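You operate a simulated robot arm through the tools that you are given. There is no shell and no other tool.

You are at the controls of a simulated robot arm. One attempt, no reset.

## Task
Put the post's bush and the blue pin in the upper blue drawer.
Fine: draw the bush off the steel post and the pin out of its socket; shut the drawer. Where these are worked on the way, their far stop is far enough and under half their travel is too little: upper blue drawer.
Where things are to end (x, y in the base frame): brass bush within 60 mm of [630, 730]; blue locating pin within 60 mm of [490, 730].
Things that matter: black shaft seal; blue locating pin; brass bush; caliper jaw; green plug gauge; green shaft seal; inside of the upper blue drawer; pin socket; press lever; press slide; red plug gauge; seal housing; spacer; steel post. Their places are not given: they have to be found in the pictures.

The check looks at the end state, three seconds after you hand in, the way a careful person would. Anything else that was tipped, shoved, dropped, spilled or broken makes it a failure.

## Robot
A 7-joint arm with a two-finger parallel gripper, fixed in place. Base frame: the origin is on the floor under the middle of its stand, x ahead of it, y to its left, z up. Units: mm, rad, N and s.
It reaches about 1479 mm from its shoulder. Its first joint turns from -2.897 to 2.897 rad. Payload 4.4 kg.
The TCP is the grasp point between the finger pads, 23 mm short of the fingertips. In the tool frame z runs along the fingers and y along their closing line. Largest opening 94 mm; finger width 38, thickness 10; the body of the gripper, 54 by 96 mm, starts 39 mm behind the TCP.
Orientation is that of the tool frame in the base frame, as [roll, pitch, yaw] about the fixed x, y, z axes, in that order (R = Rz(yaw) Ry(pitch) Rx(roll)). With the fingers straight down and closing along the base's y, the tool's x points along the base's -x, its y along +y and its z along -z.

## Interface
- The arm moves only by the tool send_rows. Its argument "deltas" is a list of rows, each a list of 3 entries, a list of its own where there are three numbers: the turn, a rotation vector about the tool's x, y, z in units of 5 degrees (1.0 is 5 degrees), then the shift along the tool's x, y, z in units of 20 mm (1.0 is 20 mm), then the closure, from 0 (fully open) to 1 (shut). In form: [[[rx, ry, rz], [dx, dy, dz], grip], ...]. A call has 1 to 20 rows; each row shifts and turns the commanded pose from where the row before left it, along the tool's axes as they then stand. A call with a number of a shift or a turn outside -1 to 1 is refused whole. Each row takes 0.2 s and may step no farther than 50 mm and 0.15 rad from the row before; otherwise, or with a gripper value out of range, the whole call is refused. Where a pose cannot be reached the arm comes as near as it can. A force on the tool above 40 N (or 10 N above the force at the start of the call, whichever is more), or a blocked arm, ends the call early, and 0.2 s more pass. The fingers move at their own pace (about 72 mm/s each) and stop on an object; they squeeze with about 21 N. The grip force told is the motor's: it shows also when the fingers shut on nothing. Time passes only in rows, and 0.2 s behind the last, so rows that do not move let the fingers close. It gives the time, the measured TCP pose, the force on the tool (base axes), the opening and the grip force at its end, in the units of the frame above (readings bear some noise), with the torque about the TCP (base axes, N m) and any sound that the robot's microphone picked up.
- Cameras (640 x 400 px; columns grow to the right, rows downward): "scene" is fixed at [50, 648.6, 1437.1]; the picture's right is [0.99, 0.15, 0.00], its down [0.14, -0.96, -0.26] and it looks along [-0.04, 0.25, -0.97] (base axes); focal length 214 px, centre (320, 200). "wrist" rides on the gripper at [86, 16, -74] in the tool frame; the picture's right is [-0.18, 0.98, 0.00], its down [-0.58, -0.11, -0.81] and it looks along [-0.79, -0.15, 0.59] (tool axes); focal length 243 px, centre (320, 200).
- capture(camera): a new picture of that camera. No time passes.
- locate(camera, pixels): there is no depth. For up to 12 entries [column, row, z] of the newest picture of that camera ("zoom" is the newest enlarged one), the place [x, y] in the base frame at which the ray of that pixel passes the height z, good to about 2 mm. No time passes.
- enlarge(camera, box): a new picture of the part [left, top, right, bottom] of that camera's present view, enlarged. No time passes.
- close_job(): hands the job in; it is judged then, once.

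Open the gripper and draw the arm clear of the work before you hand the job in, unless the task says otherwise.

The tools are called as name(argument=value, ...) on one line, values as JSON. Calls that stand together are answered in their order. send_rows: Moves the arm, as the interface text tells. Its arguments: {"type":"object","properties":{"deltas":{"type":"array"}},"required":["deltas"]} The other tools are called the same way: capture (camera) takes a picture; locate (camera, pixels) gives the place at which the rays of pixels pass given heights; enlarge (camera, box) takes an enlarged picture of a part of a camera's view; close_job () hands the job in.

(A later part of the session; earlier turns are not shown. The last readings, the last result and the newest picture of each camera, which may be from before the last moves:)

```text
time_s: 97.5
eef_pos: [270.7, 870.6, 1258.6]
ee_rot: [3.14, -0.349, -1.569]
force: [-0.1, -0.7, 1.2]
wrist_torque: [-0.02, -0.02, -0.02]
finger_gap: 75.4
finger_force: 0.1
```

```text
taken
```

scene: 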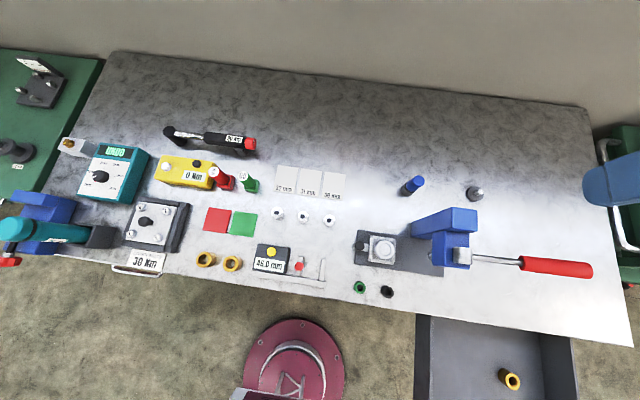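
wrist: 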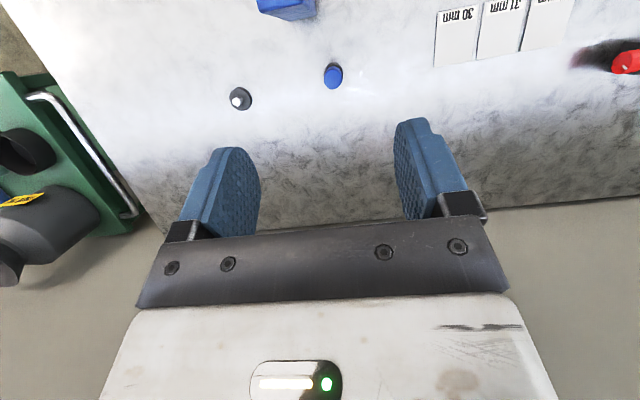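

Tilted 20°. Descending vertically in steps, first to z≈1060.

send_rows(deltas=[[[0, 0, 0], [-0.342, 0, 0.94], 0.2], [[0, 0, 0], [-0.342, 0, 0.94], 0.2], [[0, 0, 0], [-0.342, 0, 0.94], 0.2], [[0, 0, 0], [-0.342, 0, 0.94], 0.2], [[0, 0, 0], [-0.342, 0, 0.94], 0.2], [[0, 0, 0], [-0.342, 0, 0.94], 0.2], [[0, 0, 0], [-0.342, 0, 0.94], 0.2], [[0, 0, 0], [-0.342, 0, 0.94], 0.2], [[0, 0, 0], [-0.342, 0, 0.94], 0.2], [[0, 0, 0], [-0.342, 0, 0.94], 0.2]])

capture(camera="wrist")

capture(camera="scene")

```text
time_s: 99.7
eef_pos: [271.1, 867.7, 1059.2]
ee_rot: [3.14, -0.348, -1.568]
force: [0.4, 0.4, 1.0]
wrist_torque: [0.01, -0.01, -0.04]
finger_gap: 75.1
finger_force: 0.0
```

```text
taken
```

wrist: 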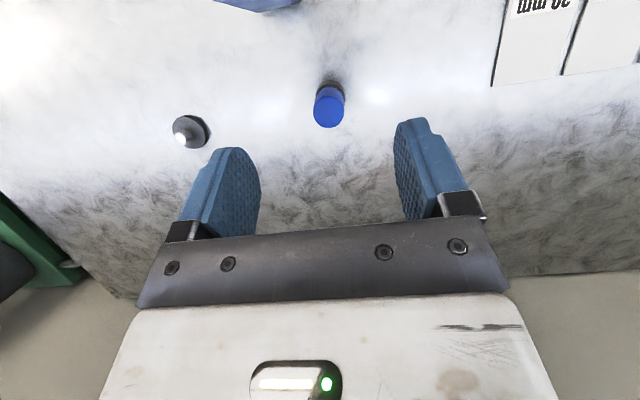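

```text
taken
```

scene: 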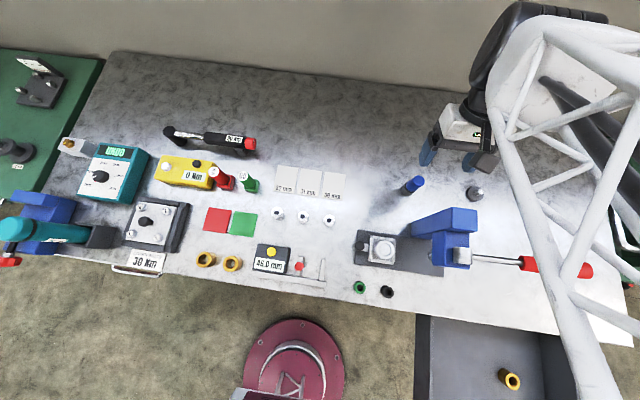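

locate(camera="wrist", pixels=[[329, 113, 926], [314, 108, 926], [345, 106, 926], [329, 113, 922]])

enlarge(camera="wrist", box=[280, 60, 376, 140])

enlarge(camera="scene", box=[400, 0, 640, 290])

```text
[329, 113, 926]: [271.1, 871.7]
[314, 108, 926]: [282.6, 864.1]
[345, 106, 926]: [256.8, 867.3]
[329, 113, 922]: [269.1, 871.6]
```

```text
5.00 times, centred on (328, 100) of wrist
```

zoom: 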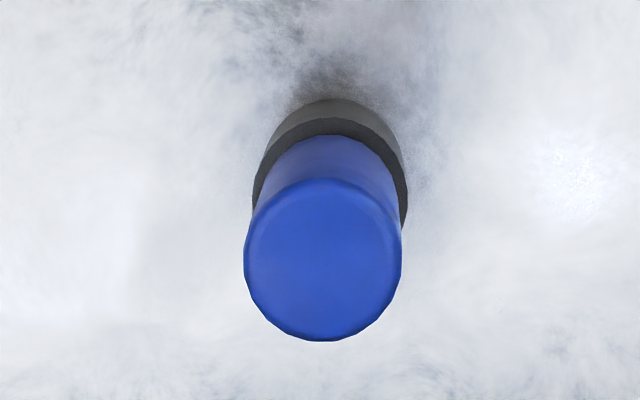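

```text
1.38 times, centred on (520, 145) of scene
```

zoom: 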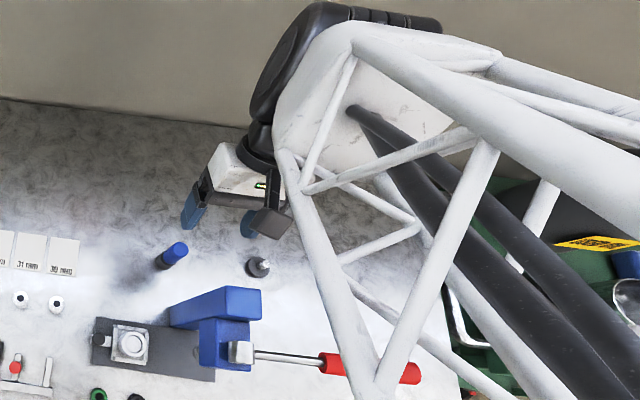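

Pin centre ≈ (271, 871). Forearm clearance to column works out to ~65 mm, so I shift 3 mm in +y and descend another 100 mm.

send_rows(deltas=[[[0, 0, 0], [-0.141, 0, -0.051], 0.2], [[0, 0, 0], [-0.342, 0, 0.94], 0.2], [[0, 0, 0], [-0.342, 0, 0.94], 0.2], [[0, 0, 0], [-0.342, 0, 0.94], 0.2], [[0, 0, 0], [-0.342, 0, 0.94], 0.2], [[0, 0, 0], [-0.342, 0, 0.94], 0.2]])

capture(camera="wrist")

enlarge(camera="scene", box=[380, 90, 640, 290])

```text
time_s: 101.1
eef_pos: [270.5, 872.3, 959.8]
ee_rot: [3.139, -0.347, -1.57]
force: [-0.4, -0.5, 0.1]
wrist_torque: [0.03, -0.02, -0.02]
finger_gap: 75.2
finger_force: 0.2
```

```text
taken
```

wrist: 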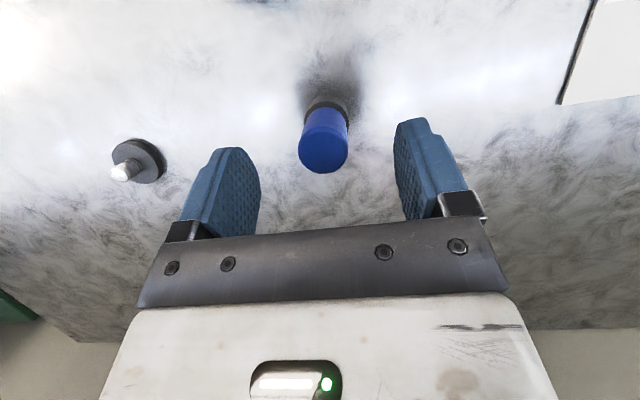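

```text
2.00 times, centred on (510, 190) of scene
```

zoom: 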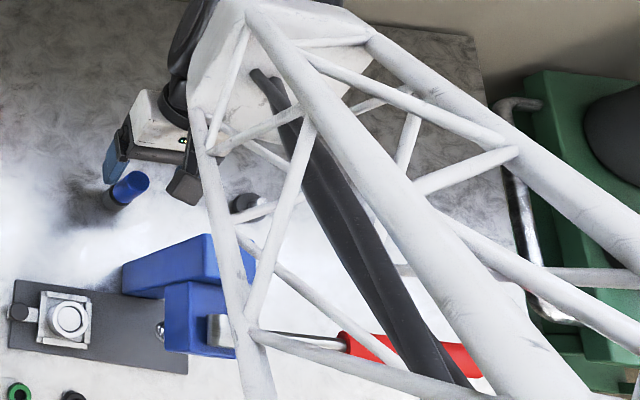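

Clearances look fine (lower forearm chord ≈80 mm above the column at the final height). I check the pin position again before closing in.

locate(camera="wrist", pixels=[[323, 151, 926], [299, 150, 920], [347, 146, 920]])

enlarge(camera="wrist", box=[240, 90, 400, 190])

```text
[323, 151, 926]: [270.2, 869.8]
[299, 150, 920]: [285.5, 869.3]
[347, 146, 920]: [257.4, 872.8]
```

```text
4.00 times, centred on (320, 140) of wrist
```

zoom: 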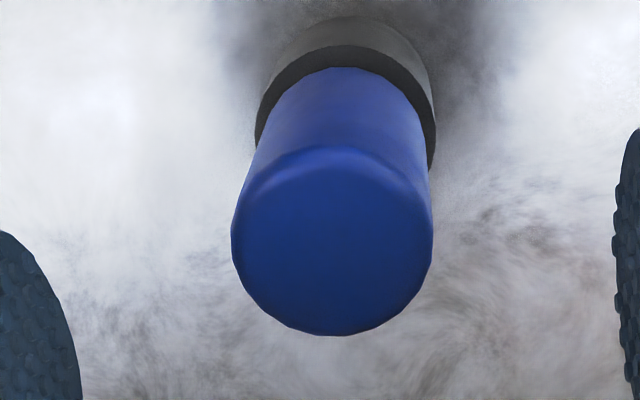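

Pin is centred between the fingers. I descend the last 52 mm to z≈908.

send_rows(deltas=[[[0, 0, 0], [-0.3, 0, 0.94], 0.2], [[0, 0, 0], [-0.3, 0, 0.94], 0.2], [[0, 0, 0], [-0.205, 0, 0.564], 0.2]])

capture(camera="wrist")

enlarge(camera="scene", box=[380, 90, 640, 290])

```text
time_s: 101.9
eef_pos: [269.9, 870.8, 907.1]
ee_rot: [3.139, -0.348, -1.569]
force: [0.1, -0.2, 0.8]
wrist_torque: [0.03, 0.0, -0.01]
finger_gap: 75.2
finger_force: 0.0
```

```text
taken
```

wrist: 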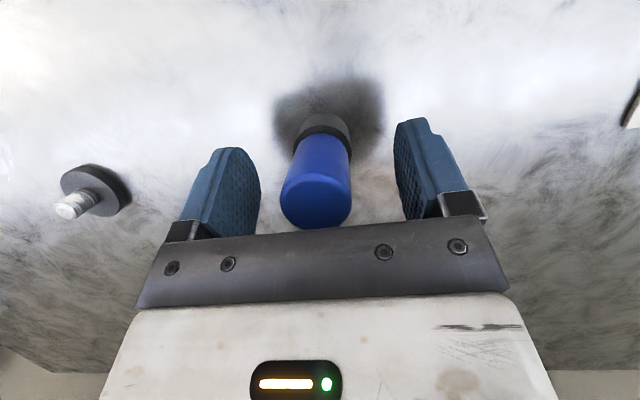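

```text
2.00 times, centred on (510, 190) of scene
```

zoom: 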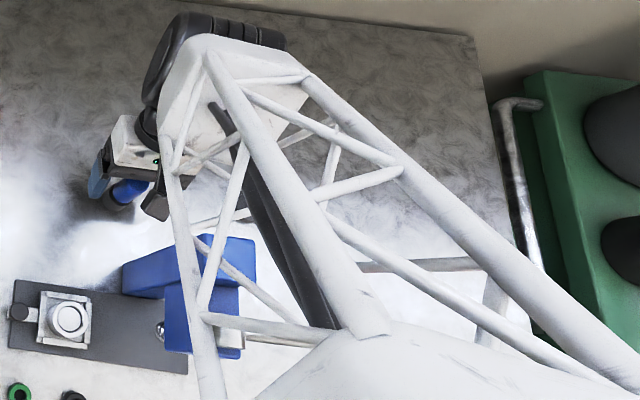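

No contact, pin well between the fingers. I close the gripper on the pin.

send_rows(deltas=[[[0, 0, 0], [0, 0, 0], 0.5], [[0, 0, 0], [0, 0, 0], 0.8], [[0, 0, 0], [0, 0, 0], 1], [[0, 0, 0], [0, 0, 0], 1], [[0, 0, 0], [0, 0, 0], 1]])

capture(camera="wrist")

```text
time_s: 103.1
eef_pos: [269.7, 871.0, 908.1]
ee_rot: [3.14, -0.349, -1.569]
force: [-0.2, 0.5, -0.3]
wrist_torque: [0.01, -0.02, -0.01]
finger_gap: 29.4
finger_force: 21.1
```

```text
taken
```

wrist: 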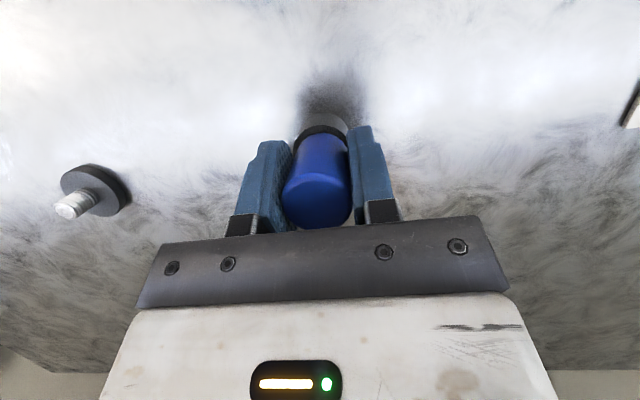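

Gripped at 29.4 mm. I draw it vertically out of the socket, slowly.

send_rows(deltas=[[[0, 0, 0], [0.0855, 0, -0.235], 1], [[0, 0, 0], [0.0855, 0, -0.235], 1], [[0, 0, 0], [0.0855, 0, -0.235], 1], [[0, 0, 0], [0.0855, 0, -0.235], 1]])

capture(camera="wrist")

```text
time_s: 104.1
eef_pos: [269.5, 869.9, 929.3]
ee_rot: [3.139, -0.349, -1.569]
force: [0.1, -0.5, -0.5]
wrist_torque: [0.01, 0.0, 0.0]
finger_gap: 29.2
finger_force: 21.2
```

```text
taken
```

wrist: 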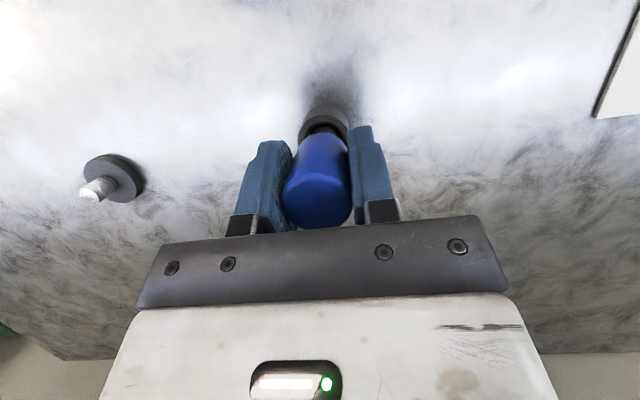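

The pin is moving up freely. I continue upward.

send_rows(deltas=[[[0, 0, 0], [0.0855, 0, -0.235], 1], [[0, 0, 0], [0.0855, 0, -0.235], 1], [[0, 0, 0], [0.0855, 0, -0.235], 1], [[0, 0, 0], [0.0855, 0, -0.235], 1], [[0, 0, 0], [0.0855, 0, -0.235], 1], [[0, 0, 0], [0.0855, 0, -0.235], 1]])

enlarge(camera="wrist", box=[240, 60, 416, 240])

enlarge(camera="scene", box=[380, 130, 540, 230])

```text
time_s: 105.5
eef_pos: [270.2, 870.6, 958.3]
ee_rot: [3.139, -0.348, -1.57]
force: [0.2, 0.6, -1.0]
wrist_torque: [-0.02, -0.01, -0.02]
finger_gap: 29.2
finger_force: 21.8
```

```text
2.22 times, centred on (328, 150) of wrist
```

zoom: 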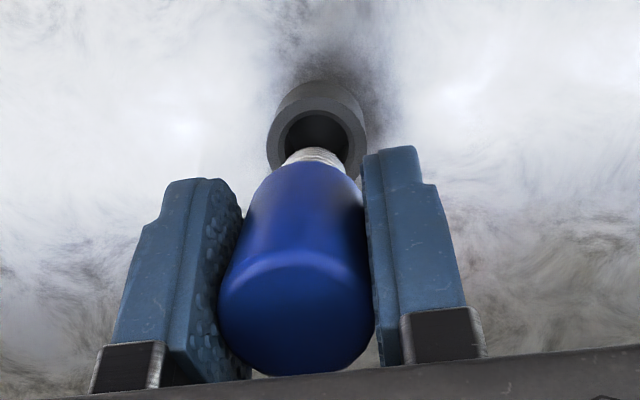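

```text
4.00 times, centred on (460, 180) of scene
```

zoom: 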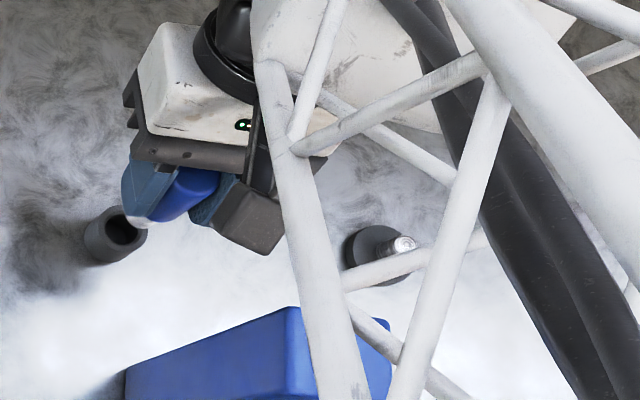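

The pin is out of its socket: blue body with a thinner metal shank. I lift it higher and inspect it.

send_rows(deltas=[[[0, 0, 0], [0.171, 0, -0.47], 1], [[0, 0, 0], [0.342, 0, -0.94], 1], [[0, 0, 0], [0.342, 0, -0.94], 1], [[0, 0, 0], [0.342, 0, -0.94], 1], [[0, 0, 0], [0.342, 0, -0.94], 1], [[0, 0, 0], [0.342, 0, -0.94], 1], [[0, 0, 0], [0.342, 0, -0.94], 1], [[0, 0, 0], [0.342, 0, -0.94], 1], [[0, 0, 0], [0.342, 0, -0.94], 1], [[0, 0, 0], [0.342, 0, -0.94], 1], [[0, 0, 0], [0.342, 0, -0.94], 1], [[0, 0, 0], [0.342, 0, -0.94], 1]])

enlarge(camera="wrist", box=[240, 60, 416, 240])

capture(camera="scene")

```text
time_s: 108.1
eef_pos: [269.0, 871.6, 1188.3]
ee_rot: [3.14, -0.349, -1.568]
force: [-0.5, -0.1, -1.1]
wrist_torque: [0.01, -0.04, 0.02]
finger_gap: 29.2
finger_force: 20.2
```

```text
2.22 times, centred on (328, 150) of wrist
```

zoom: 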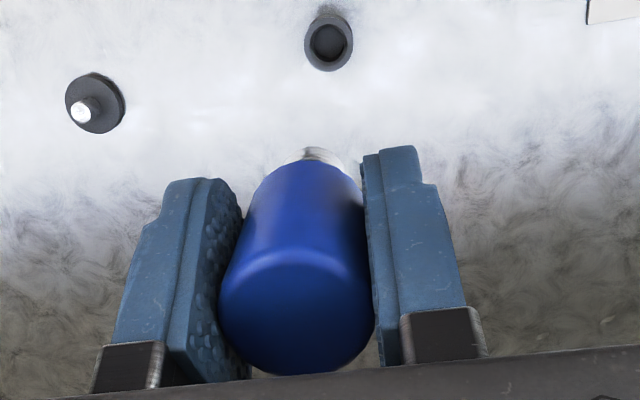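

```text
taken
```

scene: 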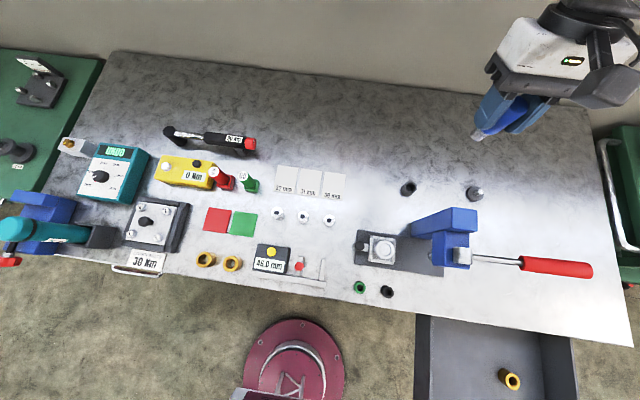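

enlarge(camera="scene", box=[448, 80, 576, 160])

```text
5.00 times, centred on (512, 120) of scene
```

zoom: 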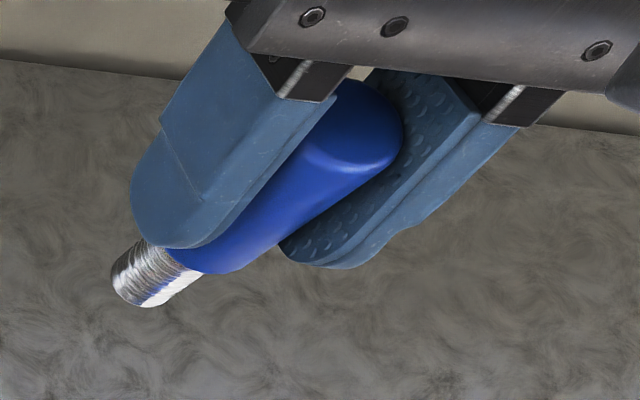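

The shank is flat-ended, about Ø20, so the pin can stand upright. I raise it to z≈1265 and carry it to (490, 390), keeping the pin vertical.

send_rows(deltas=[[[0, 0, 0], [0.342, 0, -0.94], 1], [[0, 0, 0], [0.342, 0, -0.94], 1], [[0, 0, 0], [0.342, 0, -0.94], 1], [[0, 0, 0], [0.342, 0, -0.94], 1], [[0, 0, 0], [0.94, -0.46, 0.342], 1], [[0, 0, 0], [0.94, -0.46, 0.342], 1], [[0, 0, 0], [0.94, -0.46, 0.342], 1], [[0, 0, 0], [0.94, -0.46, 0.342], 1], [[0, 0, 0], [0.94, -0.46, 0.342], 1], [[0, 0, 0], [0.94, -0.46, 0.342], 1], [[0, 0, 0], [0.94, -0.46, 0.342], 1], [[0, 0, 0], [0.94, -0.46, 0.342], 1], [[0, 0, 0], [0.94, -0.46, 0.342], 1], [[0, 0, 0], [0.94, -0.46, 0.342], 1], [[0, 0, 0], [0.94, -0.46, 0.342], 1], [[0, 0, 0], [0.94, -0.46, 0.342], 1], [[0, 0, 0], [0.94, -0.46, 0.342], 1], [[0, 0, 0], [0.94, -0.46, 0.342], 1], [[0, 0, 0], [0.94, -0.46, 0.342], 1], [[0, 0, 0], [0.94, -0.46, 0.342], 1]])

send_rows(deltas=[[[0, 0, 0], [0.94, -0.46, 0.342], 1], [[0, 0, 0], [0.94, -0.46, 0.342], 1], [[0, 0, 0], [0.94, -0.46, 0.342], 1], [[0, 0, 0], [0.94, -0.46, 0.342], 1], [[0, 0, 0], [0.94, -0.46, 0.342], 1], [[0, 0, 0], [0.94, -0.46, 0.342], 1], [[0, 0, 0], [0.94, -0.46, 0.342], 1], [[0, 0, 0], [0.94, -0.46, 0.342], 1]])

capture(camera="wrist")

capture(camera="scene")

```text
time_s: 112.3
eef_pos: [419.1, 552.5, 1268.9]
ee_rot: [3.139, -0.349, -1.568]
force: [0.4, -1.0, -0.6]
wrist_torque: [0.01, 0.02, 0.01]
finger_gap: 29.6
finger_force: 21.4
```

```text
time_s: 114.1
eef_pos: [491.8, 391.4, 1269.1]
ee_rot: [3.139, -0.348, -1.568]
force: [0.0, -0.9, -0.9]
wrist_torque: [0.0, 0.0, -0.03]
finger_gap: 29.5
finger_force: 21.0
```

```text
taken
```

wrist: 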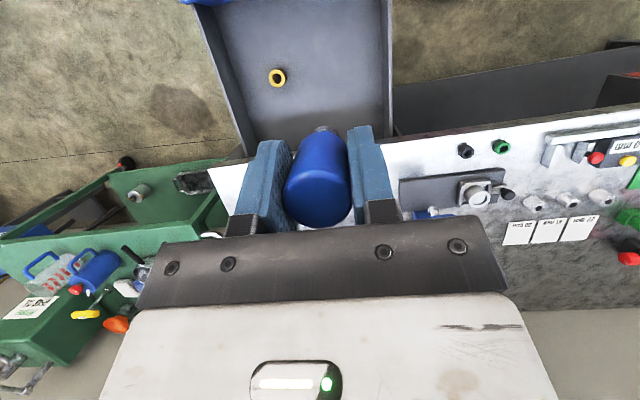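

```text
taken
```

scene: 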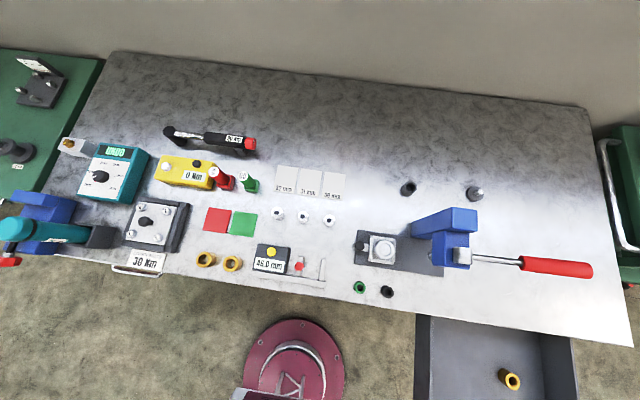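

Positioned over (491, 391). I lower toward the drawer, 400 mm first.

send_rows(deltas=[[[0, 0, 0], [-0.342, 0, 0.94], 1], [[0, 0, 0], [-0.342, 0, 0.94], 1], [[0, 0, 0], [-0.342, 0, 0.94], 1], [[0, 0, 0], [-0.342, 0, 0.94], 1], [[0, 0, 0], [-0.342, 0, 0.94], 1], [[0, 0, 0], [-0.342, 0, 0.94], 1], [[0, 0, 0], [-0.342, 0, 0.94], 1], [[0, 0, 0], [-0.342, 0, 0.94], 1], [[0, 0, 0], [-0.342, 0, 0.94], 1], [[0, 0, 0], [-0.342, 0, 0.94], 1], [[0, 0, 0], [-0.342, 0, 0.94], 1], [[0, 0, 0], [-0.342, 0, 0.94], 1], [[0, 0, 0], [-0.342, 0, 0.94], 1], [[0, 0, 0], [-0.342, 0, 0.94], 1], [[0, 0, 0], [-0.342, 0, 0.94], 1], [[0, 0, 0], [-0.342, 0, 0.94], 1], [[0, 0, 0], [-0.342, 0, 0.94], 1], [[0, 0, 0], [-0.342, 0, 0.94], 1], [[0, 0, 0], [-0.342, 0, 0.94], 1], [[0, 0, 0], [-0.342, 0, 0.94], 1]])

capture(camera="wrist")

capture(camera="scene")

```text
time_s: 118.3
eef_pos: [491.7, 391.4, 868.0]
ee_rot: [3.14, -0.348, -1.567]
force: [0.7, 0.8, -1.3]
wrist_torque: [0.0, 0.01, -0.01]
finger_gap: 29.4
finger_force: 21.5
```

```text
taken
```

wrist: 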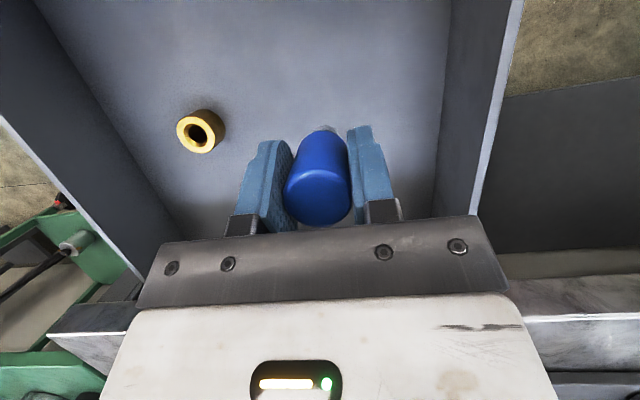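

```text
taken
```

scene: 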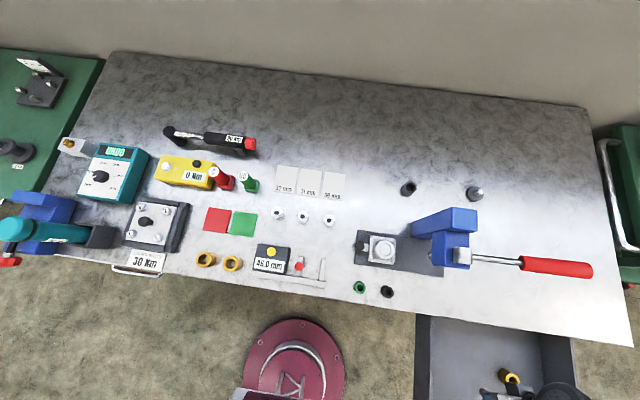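

Going down to z≈788, still above expected contact (≈758).

send_rows(deltas=[[[0, 0, 0], [-0.342, 0, 0.94], 1], [[0, 0, 0], [-0.342, 0, 0.94], 1], [[0, 0, 0], [-0.342, 0, 0.94], 1], [[0, 0, 0], [-0.342, 0, 0.94], 1]])

send_rows(deltas=[[[0, 0, 0], [-0.068, 0, 0.188], 1], [[0, 0, 0], [-0.068, 0, 0.188], 1], [[0, 0, 0], [-0.068, 0, 0.188], 1], [[0, 0, 0], [-0.0342, 0, 0.094], 1]])

enlarge(camera="wrist", box=[240, 60, 416, 240])

```text
time_s: 119.3
eef_pos: [490.6, 391.9, 785.8]
ee_rot: [3.138, -0.35, -1.568]
force: [0.1, -0.5, -0.9]
wrist_torque: [-0.01, -0.01, 0.02]
finger_gap: 29.3
finger_force: 20.8
```

```text
time_s: 120.3
eef_pos: [490.9, 390.1, 773.3]
ee_rot: [3.141, -0.348, -1.569]
force: [-0.4, -0.5, -1.4]
wrist_torque: [0.0, -0.02, 0.03]
finger_gap: 29.3
finger_force: 20.9
```

```text
2.22 times, centred on (328, 150) of wrist
```

zoom: 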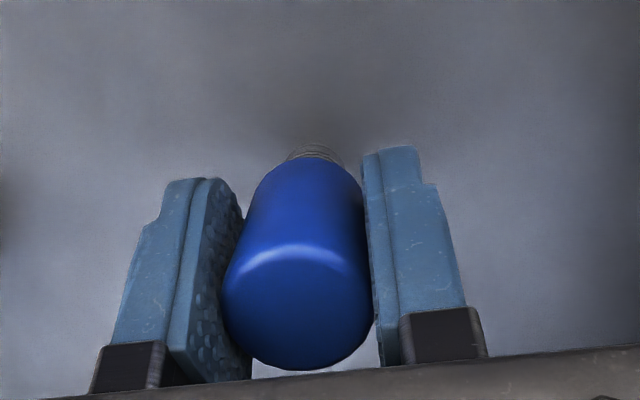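

No contact at z≈773. I keep stepping 2 mm at a time.

send_rows(deltas=[[[0, 0, 0], [-0.0342, 0, 0.094], 1], [[0, 0, 0], [-0.0342, 0, 0.094], 1], [[0, 0, 0], [-0.0342, 0, 0.094], 1], [[0, 0, 0], [-0.0342, 0, 0.094], 1]])

send_rows(deltas=[[[0, 0, 0], [-0.0342, 0, 0.094], 1], [[0, 0, 0], [-0.0342, 0, 0.094], 1]])

```text
time_s: 121.3
eef_pos: [491.5, 391.3, 765.9]
ee_rot: [3.138, -0.349, -1.569]
force: [0.6, -0.8, -0.9]
wrist_torque: [0.01, 0.03, 0.01]
finger_gap: 29.2
finger_force: 21.2
```

```text
time_s: 121.9
eef_pos: [491.5, 391.0, 761.7]
ee_rot: [3.14, -0.35, -1.569]
force: [-0.1, -1.7, 0.9]
wrist_torque: [0.0, -0.05, -0.03]
finger_gap: 29.4
finger_force: 21.4
```

Force z shifted slightly (+0.9); I take two 1 mm steps to confirm contact.

send_rows(deltas=[[[0, 0, 0], [-0.0171, 0, 0.047], 1], [[0, 0, 0], [0, 0, 0], 1]])

capture(camera="wrist")

```text
time_s: 122.5
eef_pos: [490.9, 391.3, 762.0]
ee_rot: [3.141, -0.348, -1.57]
force: [-4.6, 1.9, 18.8]
wrist_torque: [0.13, 0.26, 0.01]
finger_gap: 29.7
finger_force: 21.4
```

```text
taken
```

wrist: 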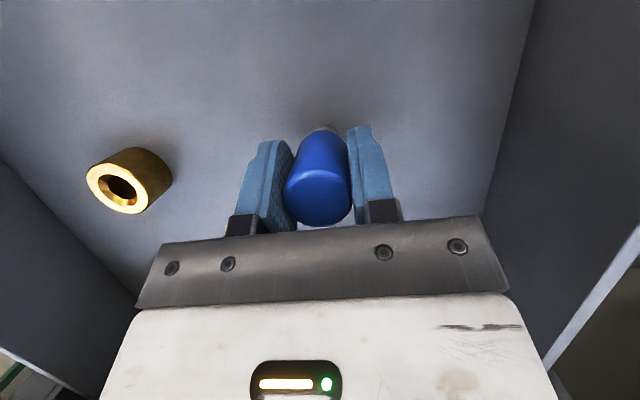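

Contact at 18.8 N: the pin stands on the floor. I ease 0.6 mm up and open the fingers gently.

send_rows(deltas=[[[0, 0, 0], [0.0103, 0, -0.028], 1], [[0, 0, 0], [0, 0, 0], 1], [[0, 0, 0], [0, 0, 0], 0.66], [[0, 0, 0], [0, 0, 0], 0.64], [[0, 0, 0], [0, 0, 0], 0.6]])

capture(camera="wrist")

```text
time_s: 123.7
eef_pos: [491.8, 390.7, 762.0]
ee_rot: [3.14, -0.349, -1.568]
force: [0.9, -0.1, -0.3]
wrist_torque: [0.01, -0.02, 0.0]
finger_gap: 37.6
finger_force: 0.1
```

```text
taken
```

wrist: 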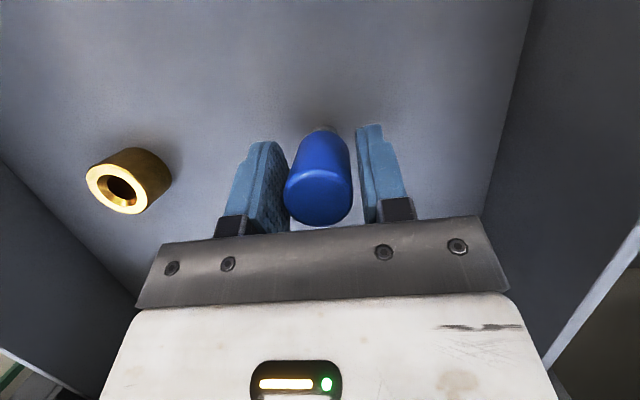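

The pin stands on its own. I open wider and rise straight up.

send_rows(deltas=[[[0, 0, 0], [0, 0, 0], 0.4], [[0, 0, 0], [0, 0, 0], 0.2], [[0, 0, 0], [0, 0, 0], 0.1], [[0, 0, 0], [0.171, 0, -0.47], 0.1], [[0, 0, 0], [0.342, 0, -0.94], 0.1], [[0, 0, 0], [0.342, 0, -0.94], 0.1], [[0, 0, 0], [0.342, 0, -0.94], 0.1], [[0, 0, 0], [0.342, 0, -0.94], 0.1], [[0, 0, 0], [0.342, 0, -0.94], 0.1], [[0, 0, 0], [0.342, 0, -0.94], 0.1], [[0, 0, 0], [0.342, 0, -0.94], 0.1]])

capture(camera="wrist")

capture(camera="scene")

```text
time_s: 126.1
eef_pos: [490.6, 391.4, 913.0]
ee_rot: [3.139, -0.348, -1.571]
force: [-0.1, 0.5, -0.2]
wrist_torque: [0.0, 0.01, 0.01]
finger_gap: 84.7
finger_force: 0.0
```

```text
taken
```

wrist: 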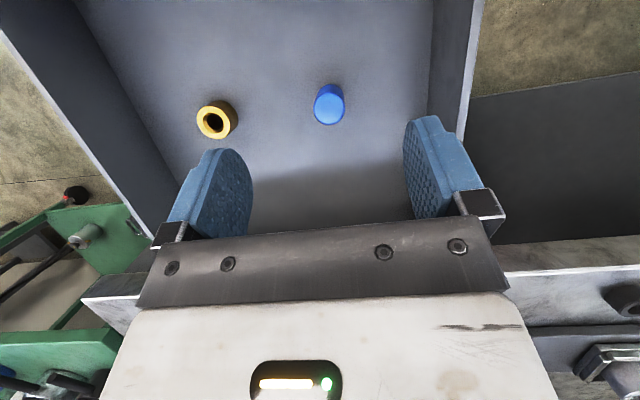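

```text
taken
```

scene: 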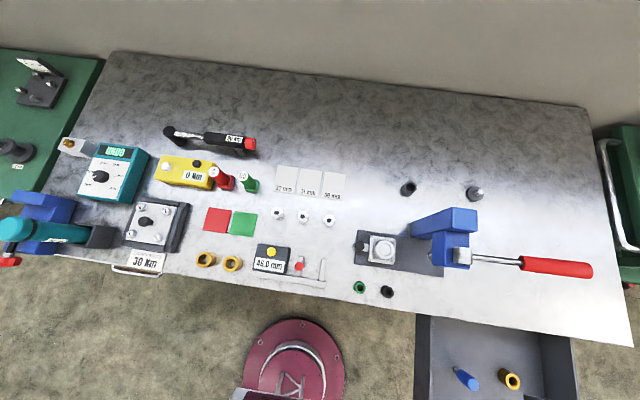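

Both stand in the drawer: bush at (217,119), pin at (329,103) in the wrist view. Now I go up, un-tilt, and move back to the handle approach position.

send_rows(deltas=[[[0, 0, 0], [0.342, 0, -0.94], 0.1], [[0, 0, 0], [0.342, 0, -0.94], 0.1], [[0, 0, 0], [0.342, 0, -0.94], 0.1], [[0, 0, 0], [0.342, 0, -0.94], 0.1], [[0, 0, 0], [0.342, 0, -0.94], 0.1], [[0, 0, 0], [0.342, 0, -0.94], 0.1], [[0, 0, 0], [0.342, 0, -0.94], 0.1], [[0, 0, 0], [0.342, 0, -0.94], 0.1], [[0, 0, 0], [0.342, 0, -0.94], 0.1], [[0, 0, 0], [0.342, 0, -0.94], 0.1], [[0, 0, 0], [0.342, 0, -0.94], 0.1], [[0, 0, 0], [0.342, 0, -0.94], 0.1], [[0, 0, 0], [0.342, 0, -0.94], 0.1], [[0, 0, 0], [0.24, 0, -0.658], 0.1], [[0, -1, 0], [0, 0, 0], 0.1], [[0, -1, 0], [0, 0, 0], 0.1], [[0, -1, 0], [0, 0, 0], 0.1], [[0, -1, 0], [0, 0, 0], 0.1]])

send_rows(deltas=[[[0, 0, 0], [0.96, -0.215, 0], 0.1], [[0, 0, 0], [0.96, -0.215, 0], 0.1], [[0, 0, 0], [0.96, -0.215, 0], 0.1], [[0, 0, 0], [0.96, -0.215, 0], 0.1], [[0, 0, 0], [0.96, -0.215, 0], 0.1], [[0, 0, 0], [0.96, -0.215, 0], 0.1], [[0, 0, 0], [0.96, -0.215, 0], 0.1], [[0, 0, 0], [0.96, -0.215, 0], 0.1], [[0, 0, 0], [0.96, -0.215, 0], 0.1], [[0, 0, 0], [0.96, -0.215, 0], 0.1], [[0, 0, 0], [0.96, -0.215, 0], 0.1], [[0, 0, 0], [0.96, -0.215, 0], 0.1], [[0, 0, 0], [0.96, -0.215, 0], 0.1], [[0, 0, 0], [0.96, -0.215, 0], 0.1], [[0, 0, 0], [0.96, -0.215, 0], 0.1]])

capture(camera="wrist")

capture(camera="scene")

```text
time_s: 129.9
eef_pos: [492.2, 390.9, 1185.6]
ee_rot: [3.139, 0.001, -1.57]
force: [0.4, -0.3, 0.4]
wrist_torque: [-0.01, -0.01, 0.03]
finger_gap: 84.7
finger_force: 0.1
```

```text
time_s: 133.1
eef_pos: [556.8, 103.5, 1186.1]
ee_rot: [3.139, 0.001, -1.568]
force: [0.4, -0.3, -0.1]
wrist_torque: [0.02, 0.02, 0.02]
finger_gap: 84.8
finger_force: 0.1
```

```text
taken
```

wrist: 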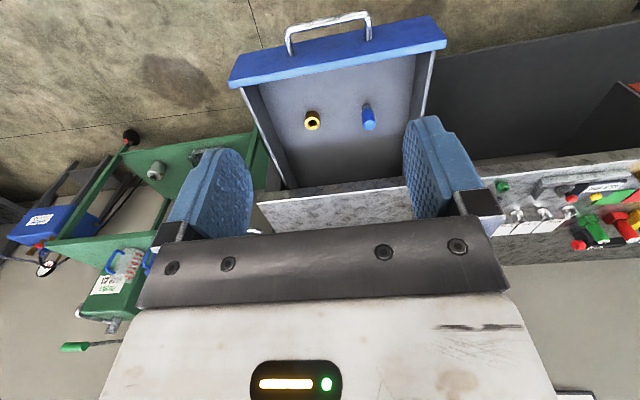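

```text
taken
```

scene: 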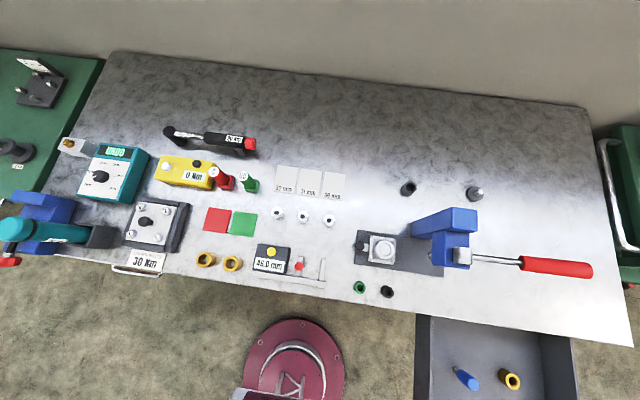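

Drawer open with both pieces standing. I now turn and tilt the tool back to the handle-grip orientation.

send_rows(deltas=[[[0, 0, 1], [0, 0, 0], 0.3], [[0, 0, 1], [0, 0, 0], 0.6], [[0, 0, 1], [0, 0, 0], 0.6], [[0, 0, 1], [0, 0, 0], 0.6], [[0, 0, 1], [0, 0, 0], 0.6], [[0, 0, 1], [0, 0, 0], 0.6], [[0, 0, 1], [0, 0, 0], 0.6], [[0, 0, 1], [0, 0, 0], 0.6], [[0, 0, 1], [0, 0, 0], 0.6], [[0, 0, 1], [0, 0, 0], 0.6], [[0, 0, 1], [0, 0, 0], 0.6], [[0, 0, 1], [0, 0, 0], 0.6], [[0, 0, 1], [0, 0, 0], 0.6], [[0, 0, 1], [0, 0, 0], 0.6], [[0, 0, 1], [0, 0, 0], 0.6], [[0, 0, 1], [0, 0, 0], 0.6], [[0, 0, 1], [0, 0, 0], 0.6], [[0, 0, 1], [0, 0, 0], 0.6]])

send_rows(deltas=[[[-1, 0, 0], [0, 0, 0], 0.6], [[-1, 0, 0], [0, 0, 0], 0.6], [[-1, 0, 0], [0, 0, 0], 0.6], [[-1, 0, 0], [0, 0, 0], 0.6], [[-1, 0, 0], [0, 0, 0], 0.6], [[-1, 0, 0], [0, 0, 0], 0.6], [[-1, 0, 0], [0, 0, 0], 0.6], [[-1, 0, 0], [0, 0, 0], 0.6], [[-1, 0, 0], [0, 0, 0], 0.6], [[-1, 0, 0], [0, 0, 0], 0.6], [[-1, 0, 0], [0, 0, 0], 0.6], [[-1, 0, 0], [0, 0, 0], 0.6]])

```text
time_s: 136.9
eef_pos: [556.7, 103.4, 1186.2]
ee_rot: [3.141, -0.001, 3.141]
force: [-0.3, 0.0, 0.0]
wrist_torque: [0.02, 0.01, 0.02]
finger_gap: 37.7
finger_force: 0.0
```

```text
time_s: 139.5
eef_pos: [555.6, 103.5, 1185.6]
ee_rot: [2.093, -0.001, -3.141]
force: [0.8, -0.5, 0.1]
wrist_torque: [0.01, -0.02, 0.03]
finger_gap: 37.3
finger_force: 0.1
```

Orientation restored. I descend to the stand-off in front of the handle.

send_rows(deltas=[[[0, 0, 0], [0, -0.866, 0.5], 0.6], [[0, 0, 0], [0, -0.866, 0.5], 0.6], [[0, 0, 0], [0, -0.866, 0.5], 0.6], [[0, 0, 0], [0, -0.866, 0.5], 0.6], [[0, 0, 0], [0, -0.866, 0.5], 0.6], [[0, 0, 0], [0, -0.866, 0.5], 0.6], [[0, 0, 0], [0, -0.866, 0.5], 0.6], [[0, 0, 0], [0, -0.866, 0.5], 0.6], [[0, 0, 0], [0, -0.866, 0.5], 0.6], [[0, 0, 0], [0, -0.866, 0.5], 0.6], [[0, 0, 0], [0, -0.866, 0.5], 0.6], [[0, 0, 0], [0, -0.866, 0.5], 0.6], [[0, 0, 0], [0, -0.866, 0.5], 0.6], [[0, 0, 0], [0, -0.866, 0.5], 0.6], [[0, 0, 0], [0, -0.866, 0.5], 0.6], [[0, 0, 0], [0, -0.866, 0.5], 0.6], [[0, 0, 0], [0, -0.866, 0.5], 0.6], [[0, 0, 0], [0, -0.866, 0.5], 0.6], [[0, 0, 0], [0, -0.866, 0.5], 0.6], [[0, 0, 0], [0, -0.7, 0.4], 0.6]])

capture(camera="wrist")

```text
time_s: 143.7
eef_pos: [556.3, 104.3, 789.8]
ee_rot: [2.095, -0.002, -3.139]
force: [0.2, 0.0, 0.2]
wrist_torque: [-0.03, 0.01, 0.02]
finger_gap: 37.7
finger_force: 0.1
```

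```text
taken
```

wrist: 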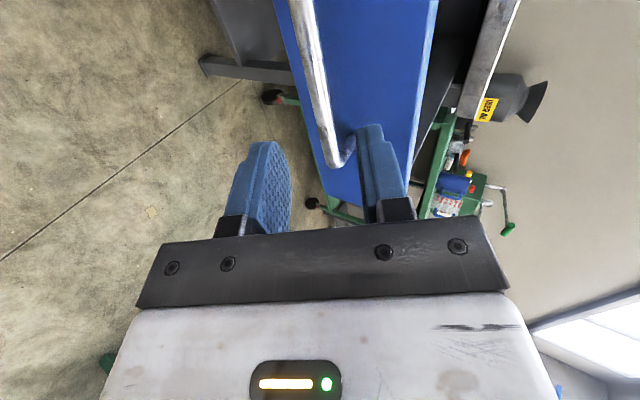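

Same view as when I left the handle. I advance 78 mm along the tool axis around the bar.

send_rows(deltas=[[[0, 0, 0], [0, 0, 0.7], 0.6], [[0, 0, 0], [0, 0, 0.7], 0.6], [[0, 0, 0], [0, 0, 0.7], 0.6], [[0, 0, 0], [0, 0, 0.5], 0.6], [[0, 0, 0], [0, 0, 0.5], 0.6], [[0, 0, 0], [0, 0, 0.4], 0.6], [[0, 0, 0], [0, 0, 0.35], 0.6]])

capture(camera="wrist")

```text
time_s: 145.3
eef_pos: [555.3, 171.2, 752.2]
ee_rot: [2.096, -0.002, -3.139]
force: [-0.1, 0.1, -0.3]
wrist_torque: [-0.03, -0.02, -0.03]
finger_gap: 37.7
finger_force: 0.0
```

```text
taken
```

wrist: 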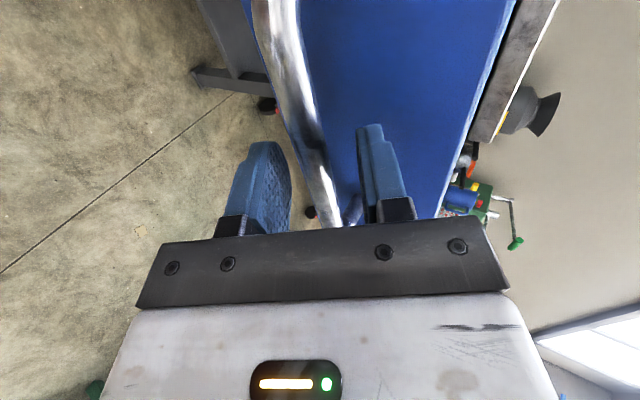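

The bar is between the fingers. I lower 1.5 mm and close on it.

send_rows(deltas=[[[0, 0, 0], [0, -0.065, 0.0375], 0.7], [[0, 0, 0], [0, 0, 0], 0.8], [[0, 0, 0], [0, 0, 0], 0.9], [[0, 0, 0], [0, 0, 0], 1], [[0, 0, 0], [0, 0, 0], 1], [[0, 0, 0], [0, 0, 0], 1]])

capture(camera="scene")

```text
time_s: 146.7
eef_pos: [555.9, 171.5, 750.7]
ee_rot: [2.094, -0.002, -3.138]
force: [-1.2, 1.7, 6.2]
wrist_torque: [0.04, -0.07, 0.3]
finger_gap: 13.9
finger_force: 45.0
```

```text
taken
```

scene: 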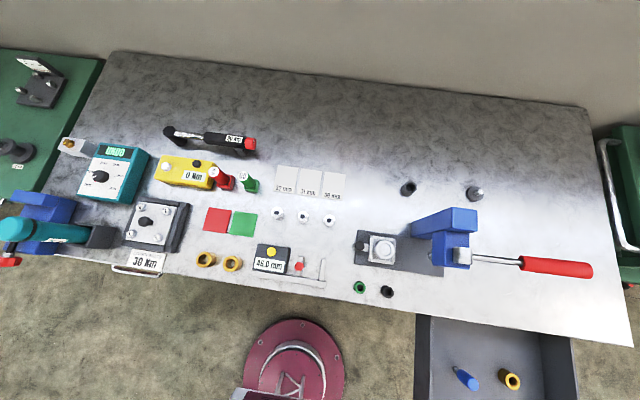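

Firm grip with low forces. I start pushing the drawer shut (+y), ramping up slowly so the standing pin isn't jarred.

send_rows(deltas=[[[0, 0, 0], [0, 0.025, 0.0433], 1], [[0, 0, 0], [0, 0.05, 0.0866], 1], [[0, 0, 0], [0, 0.075, 0.13], 1], [[0, 0, 0], [0, 0.1, 0.173], 1], [[0, 0, 0], [0, 0.125, 0.2165], 1], [[0, 0, 0], [0, 0.125, 0.2165], 1], [[0, 0, 0], [0, 0.125, 0.2165], 1], [[0, 0, 0], [0, 0.125, 0.2165], 1], [[0, 0, 0], [0, 0.1, 0.173], 1], [[0, 0, 0], [0, 0.075, 0.13], 1], [[0, 0, 0], [0, 0.05, 0.0866], 1], [[0, 0, 0], [0, 0.025, 0.0433], 1]])

enlarge(camera="scene", box=[400, 290, 592, 400])

```text
time_s: 149.3
eef_pos: [557.5, 210.5, 749.4]
ee_rot: [2.095, -0.002, 3.142]
force: [29.9, -2.6, -6.1]
wrist_torque: [-0.07, -0.74, -0.78]
finger_gap: 13.7
finger_force: 44.5
```

```text
3.33 times, centred on (496, 345) of scene
```

zoom: 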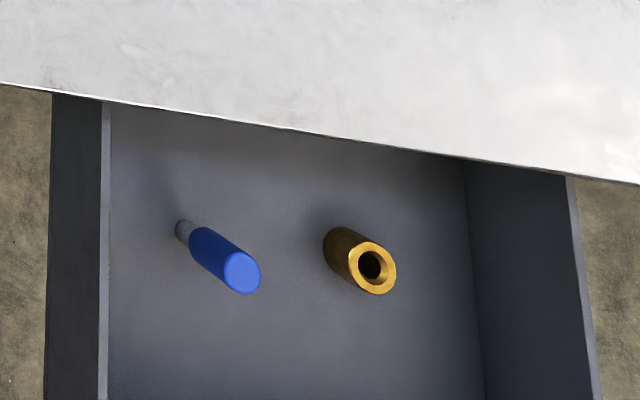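

Pin still upright after 40 mm. I relieve the +30 N x-force (0.8 mm) and push on.

send_rows(deltas=[[[0, 0, 0], [-0.03, 0.025, 0.0433], 1], [[0, 0, 0], [0, 0.05, 0.0866], 1], [[0, 0, 0], [0, 0.075, 0.13], 1], [[0, 0, 0], [0, 0.1, 0.173], 1], [[0, 0, 0], [0, 0.125, 0.2165], 1], [[0, 0, 0], [0, 0.15, 0.26], 1], [[0, 0, 0], [0, 0.15, 0.26], 1], [[0, 0, 0], [0, 0.15, 0.26], 1], [[0, 0, 0], [0, 0.15, 0.26], 1], [[0, 0, 0], [0, 0.15, 0.26], 1], [[0, 0, 0], [0, 0.15, 0.26], 1], [[0, 0, 0], [0, 0.125, 0.2165], 1], [[0, 0, 0], [0, 0.1, 0.173], 1], [[0, 0, 0], [0, 0.075, 0.13], 1], [[0, 0, 0], [0, 0.05, 0.0866], 1], [[0, 0, 0], [0, 0.025, 0.0433], 1]])

enlarge(camera="scene", box=[400, 290, 592, 400])

```text
time_s: 152.7
eef_pos: [555.0, 277.0, 750.0]
ee_rot: [2.094, -0.001, -3.14]
force: [-2.2, -1.9, 12.9]
wrist_torque: [0.05, -0.36, -0.23]
finger_gap: 13.8
finger_force: 44.7
```

```text
3.33 times, centred on (496, 345) of scene
```

zoom: 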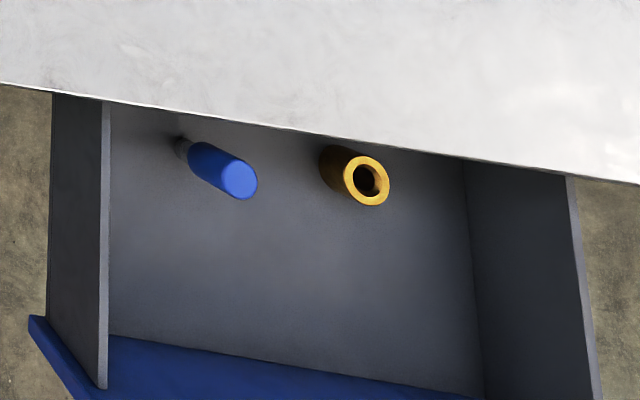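

Still upright. Before it goes under the bench I check the pin-top and bush-top positions in this view.

locate(camera="zoom", pixels=[[241, 180, 770], [241, 180, 780], [241, 180, 790], [368, 180, 730], [182, 148, 705], [103, 388, 780], [103, 388, 790]])

```text
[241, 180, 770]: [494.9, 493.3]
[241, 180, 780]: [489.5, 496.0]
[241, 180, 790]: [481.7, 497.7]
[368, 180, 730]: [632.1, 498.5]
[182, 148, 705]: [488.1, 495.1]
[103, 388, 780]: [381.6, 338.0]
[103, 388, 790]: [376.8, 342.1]
```

Consistent: pin top ≈780 at (490, 496), under the slab's underside (≈810). I continue closing smoothly.

send_rows(deltas=[[[0, 0, 0], [0, 0.025, 0.0433], 1], [[0, 0, 0], [0, 0.05, 0.0866], 1], [[0, 0, 0], [0, 0.075, 0.13], 1], [[0, 0, 0], [0, 0.1, 0.173], 1], [[0, 0, 0], [0, 0.125, 0.2165], 1], [[0, 0, 0], [0, 0.15, 0.26], 1], [[0, 0, 0], [0, 0.15, 0.26], 1], [[0, 0, 0], [0, 0.15, 0.26], 1], [[0, 0, 0], [0, 0.15, 0.26], 1], [[0, 0, 0], [0, 0.125, 0.2165], 1], [[0, 0, 0], [0, 0.1, 0.173], 1], [[0, 0, 0], [0, 0.075, 0.13], 1], [[0, 0, 0], [0, 0.05, 0.0866], 1], [[0, 0, 0], [0, 0.025, 0.0433], 1]])

enlarge(camera="scene", box=[400, 290, 592, 400])

capture(camera="wrist")

```text
time_s: 155.7
eef_pos: [556.2, 330.5, 749.8]
ee_rot: [2.093, -0.002, -3.14]
force: [-9.5, -2.4, 24.5]
wrist_torque: [0.2, -0.45, -0.61]
finger_gap: 13.8
finger_force: 45.1
```

```text
3.33 times, centred on (496, 345) of scene
```

zoom: 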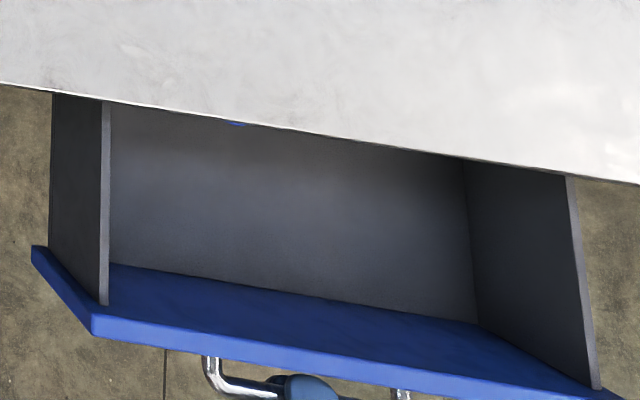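

```text
taken
```

wrist: 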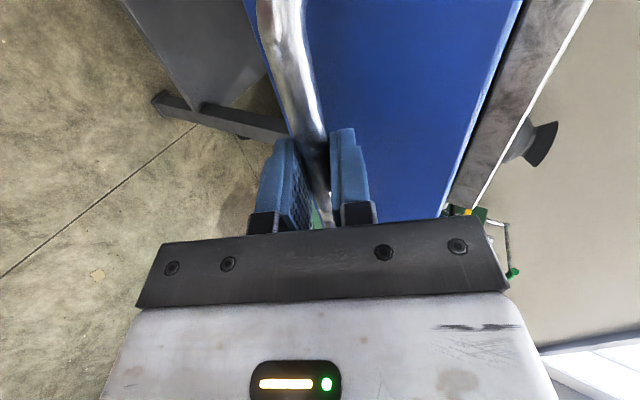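

The pin's top is just slipping under the bench edge at (237,123). I relieve z (+0.8 mm) and continue.

send_rows(deltas=[[[0, 0, 0], [0, 0.06, 0.0233], 1], [[0, 0, 0], [0, 0.05, 0.0866], 1], [[0, 0, 0], [0, 0.075, 0.13], 1], [[0, 0, 0], [0, 0.1, 0.173], 1], [[0, 0, 0], [0, 0.125, 0.2165], 1], [[0, 0, 0], [0, 0.15, 0.26], 1], [[0, 0, 0], [0, 0.15, 0.26], 1], [[0, 0, 0], [0, 0.15, 0.26], 1], [[0, 0, 0], [0, 0.15, 0.26], 1], [[0, 0, 0], [0, 0.15, 0.26], 1], [[0, 0, 0], [0, 0.15, 0.26], 1], [[0, 0, 0], [0, 0.125, 0.2165], 1], [[0, 0, 0], [0, 0.1, 0.173], 1], [[0, 0, 0], [0, 0.075, 0.13], 1], [[0, 0, 0], [0, 0.05, 0.0866], 1], [[0, 0, 0], [0, 0.025, 0.0433], 1]])

enlarge(camera="scene", box=[400, 290, 592, 400])

```text
time_s: 158.6
eef_pos: [555.6, 391.6, 750.2]
ee_rot: [2.094, -0.002, -3.14]
force: [12.9, 2.0, -8.2]
wrist_torque: [-0.06, -0.37, 0.58]
finger_gap: 13.8
finger_force: 44.9
stopped in row 14: the force on the tool passed its limit at 40 N (the readings are from after the stop); the commanded pose is now the measured one
```

```text
3.33 times, centred on (496, 345) of scene
```

zoom: 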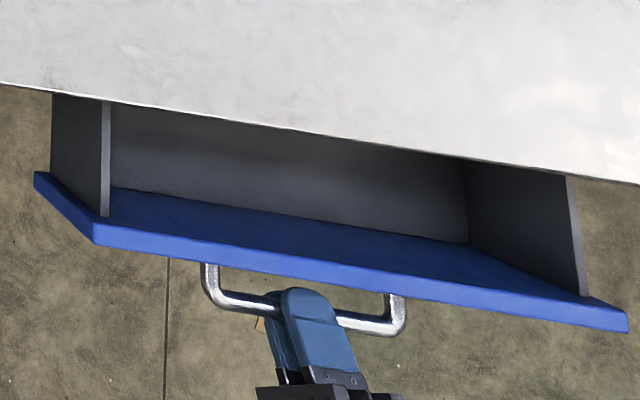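

It stopped on a 40 N total force at y=391.6; afterwards the y-force is only 2 N, so it looks like side-load build-up in the grip. I continue with a short, slow push and check.

send_rows(deltas=[[[0, 0, 0], [0, 0.025, 0.0433], 1], [[0, 0, 0], [0, 0.05, 0.0866], 1], [[0, 0, 0], [0, 0.05, 0.0866], 1], [[0, 0, 0], [0, 0.025, 0.0433], 1]])

```text
time_s: 159.6
eef_pos: [557.1, 397.4, 750.2]
ee_rot: [2.094, -0.004, -3.139]
force: [10.4, -1.9, -14.9]
wrist_torque: [-0.09, -0.38, 0.6]
finger_gap: 14.1
finger_force: 45.2
```

It slides freely (y-force −2 N). I relieve the side loads slightly and keep closing.

send_rows(deltas=[[[0, 0, 0], [-0.012, 0.005, 0.056], 1], [[0, 0, 0], [0, 0.05, 0.0866], 1], [[0, 0, 0], [0, 0.075, 0.13], 1], [[0, 0, 0], [0, 0.1, 0.173], 1], [[0, 0, 0], [0, 0.125, 0.2165], 1], [[0, 0, 0], [0, 0.125, 0.2165], 1], [[0, 0, 0], [0, 0.125, 0.2165], 1], [[0, 0, 0], [0, 0.1, 0.173], 1], [[0, 0, 0], [0, 0.075, 0.13], 1], [[0, 0, 0], [0, 0.05, 0.0866], 1], [[0, 0, 0], [0, 0.025, 0.0433], 1]])

```text
time_s: 162.0
eef_pos: [555.7, 432.5, 750.6]
ee_rot: [2.094, -0.006, -3.139]
force: [-6.2, -1.7, 4.0]
wrist_torque: [0.02, -0.14, 0.68]
finger_gap: 13.8
finger_force: 44.9
```

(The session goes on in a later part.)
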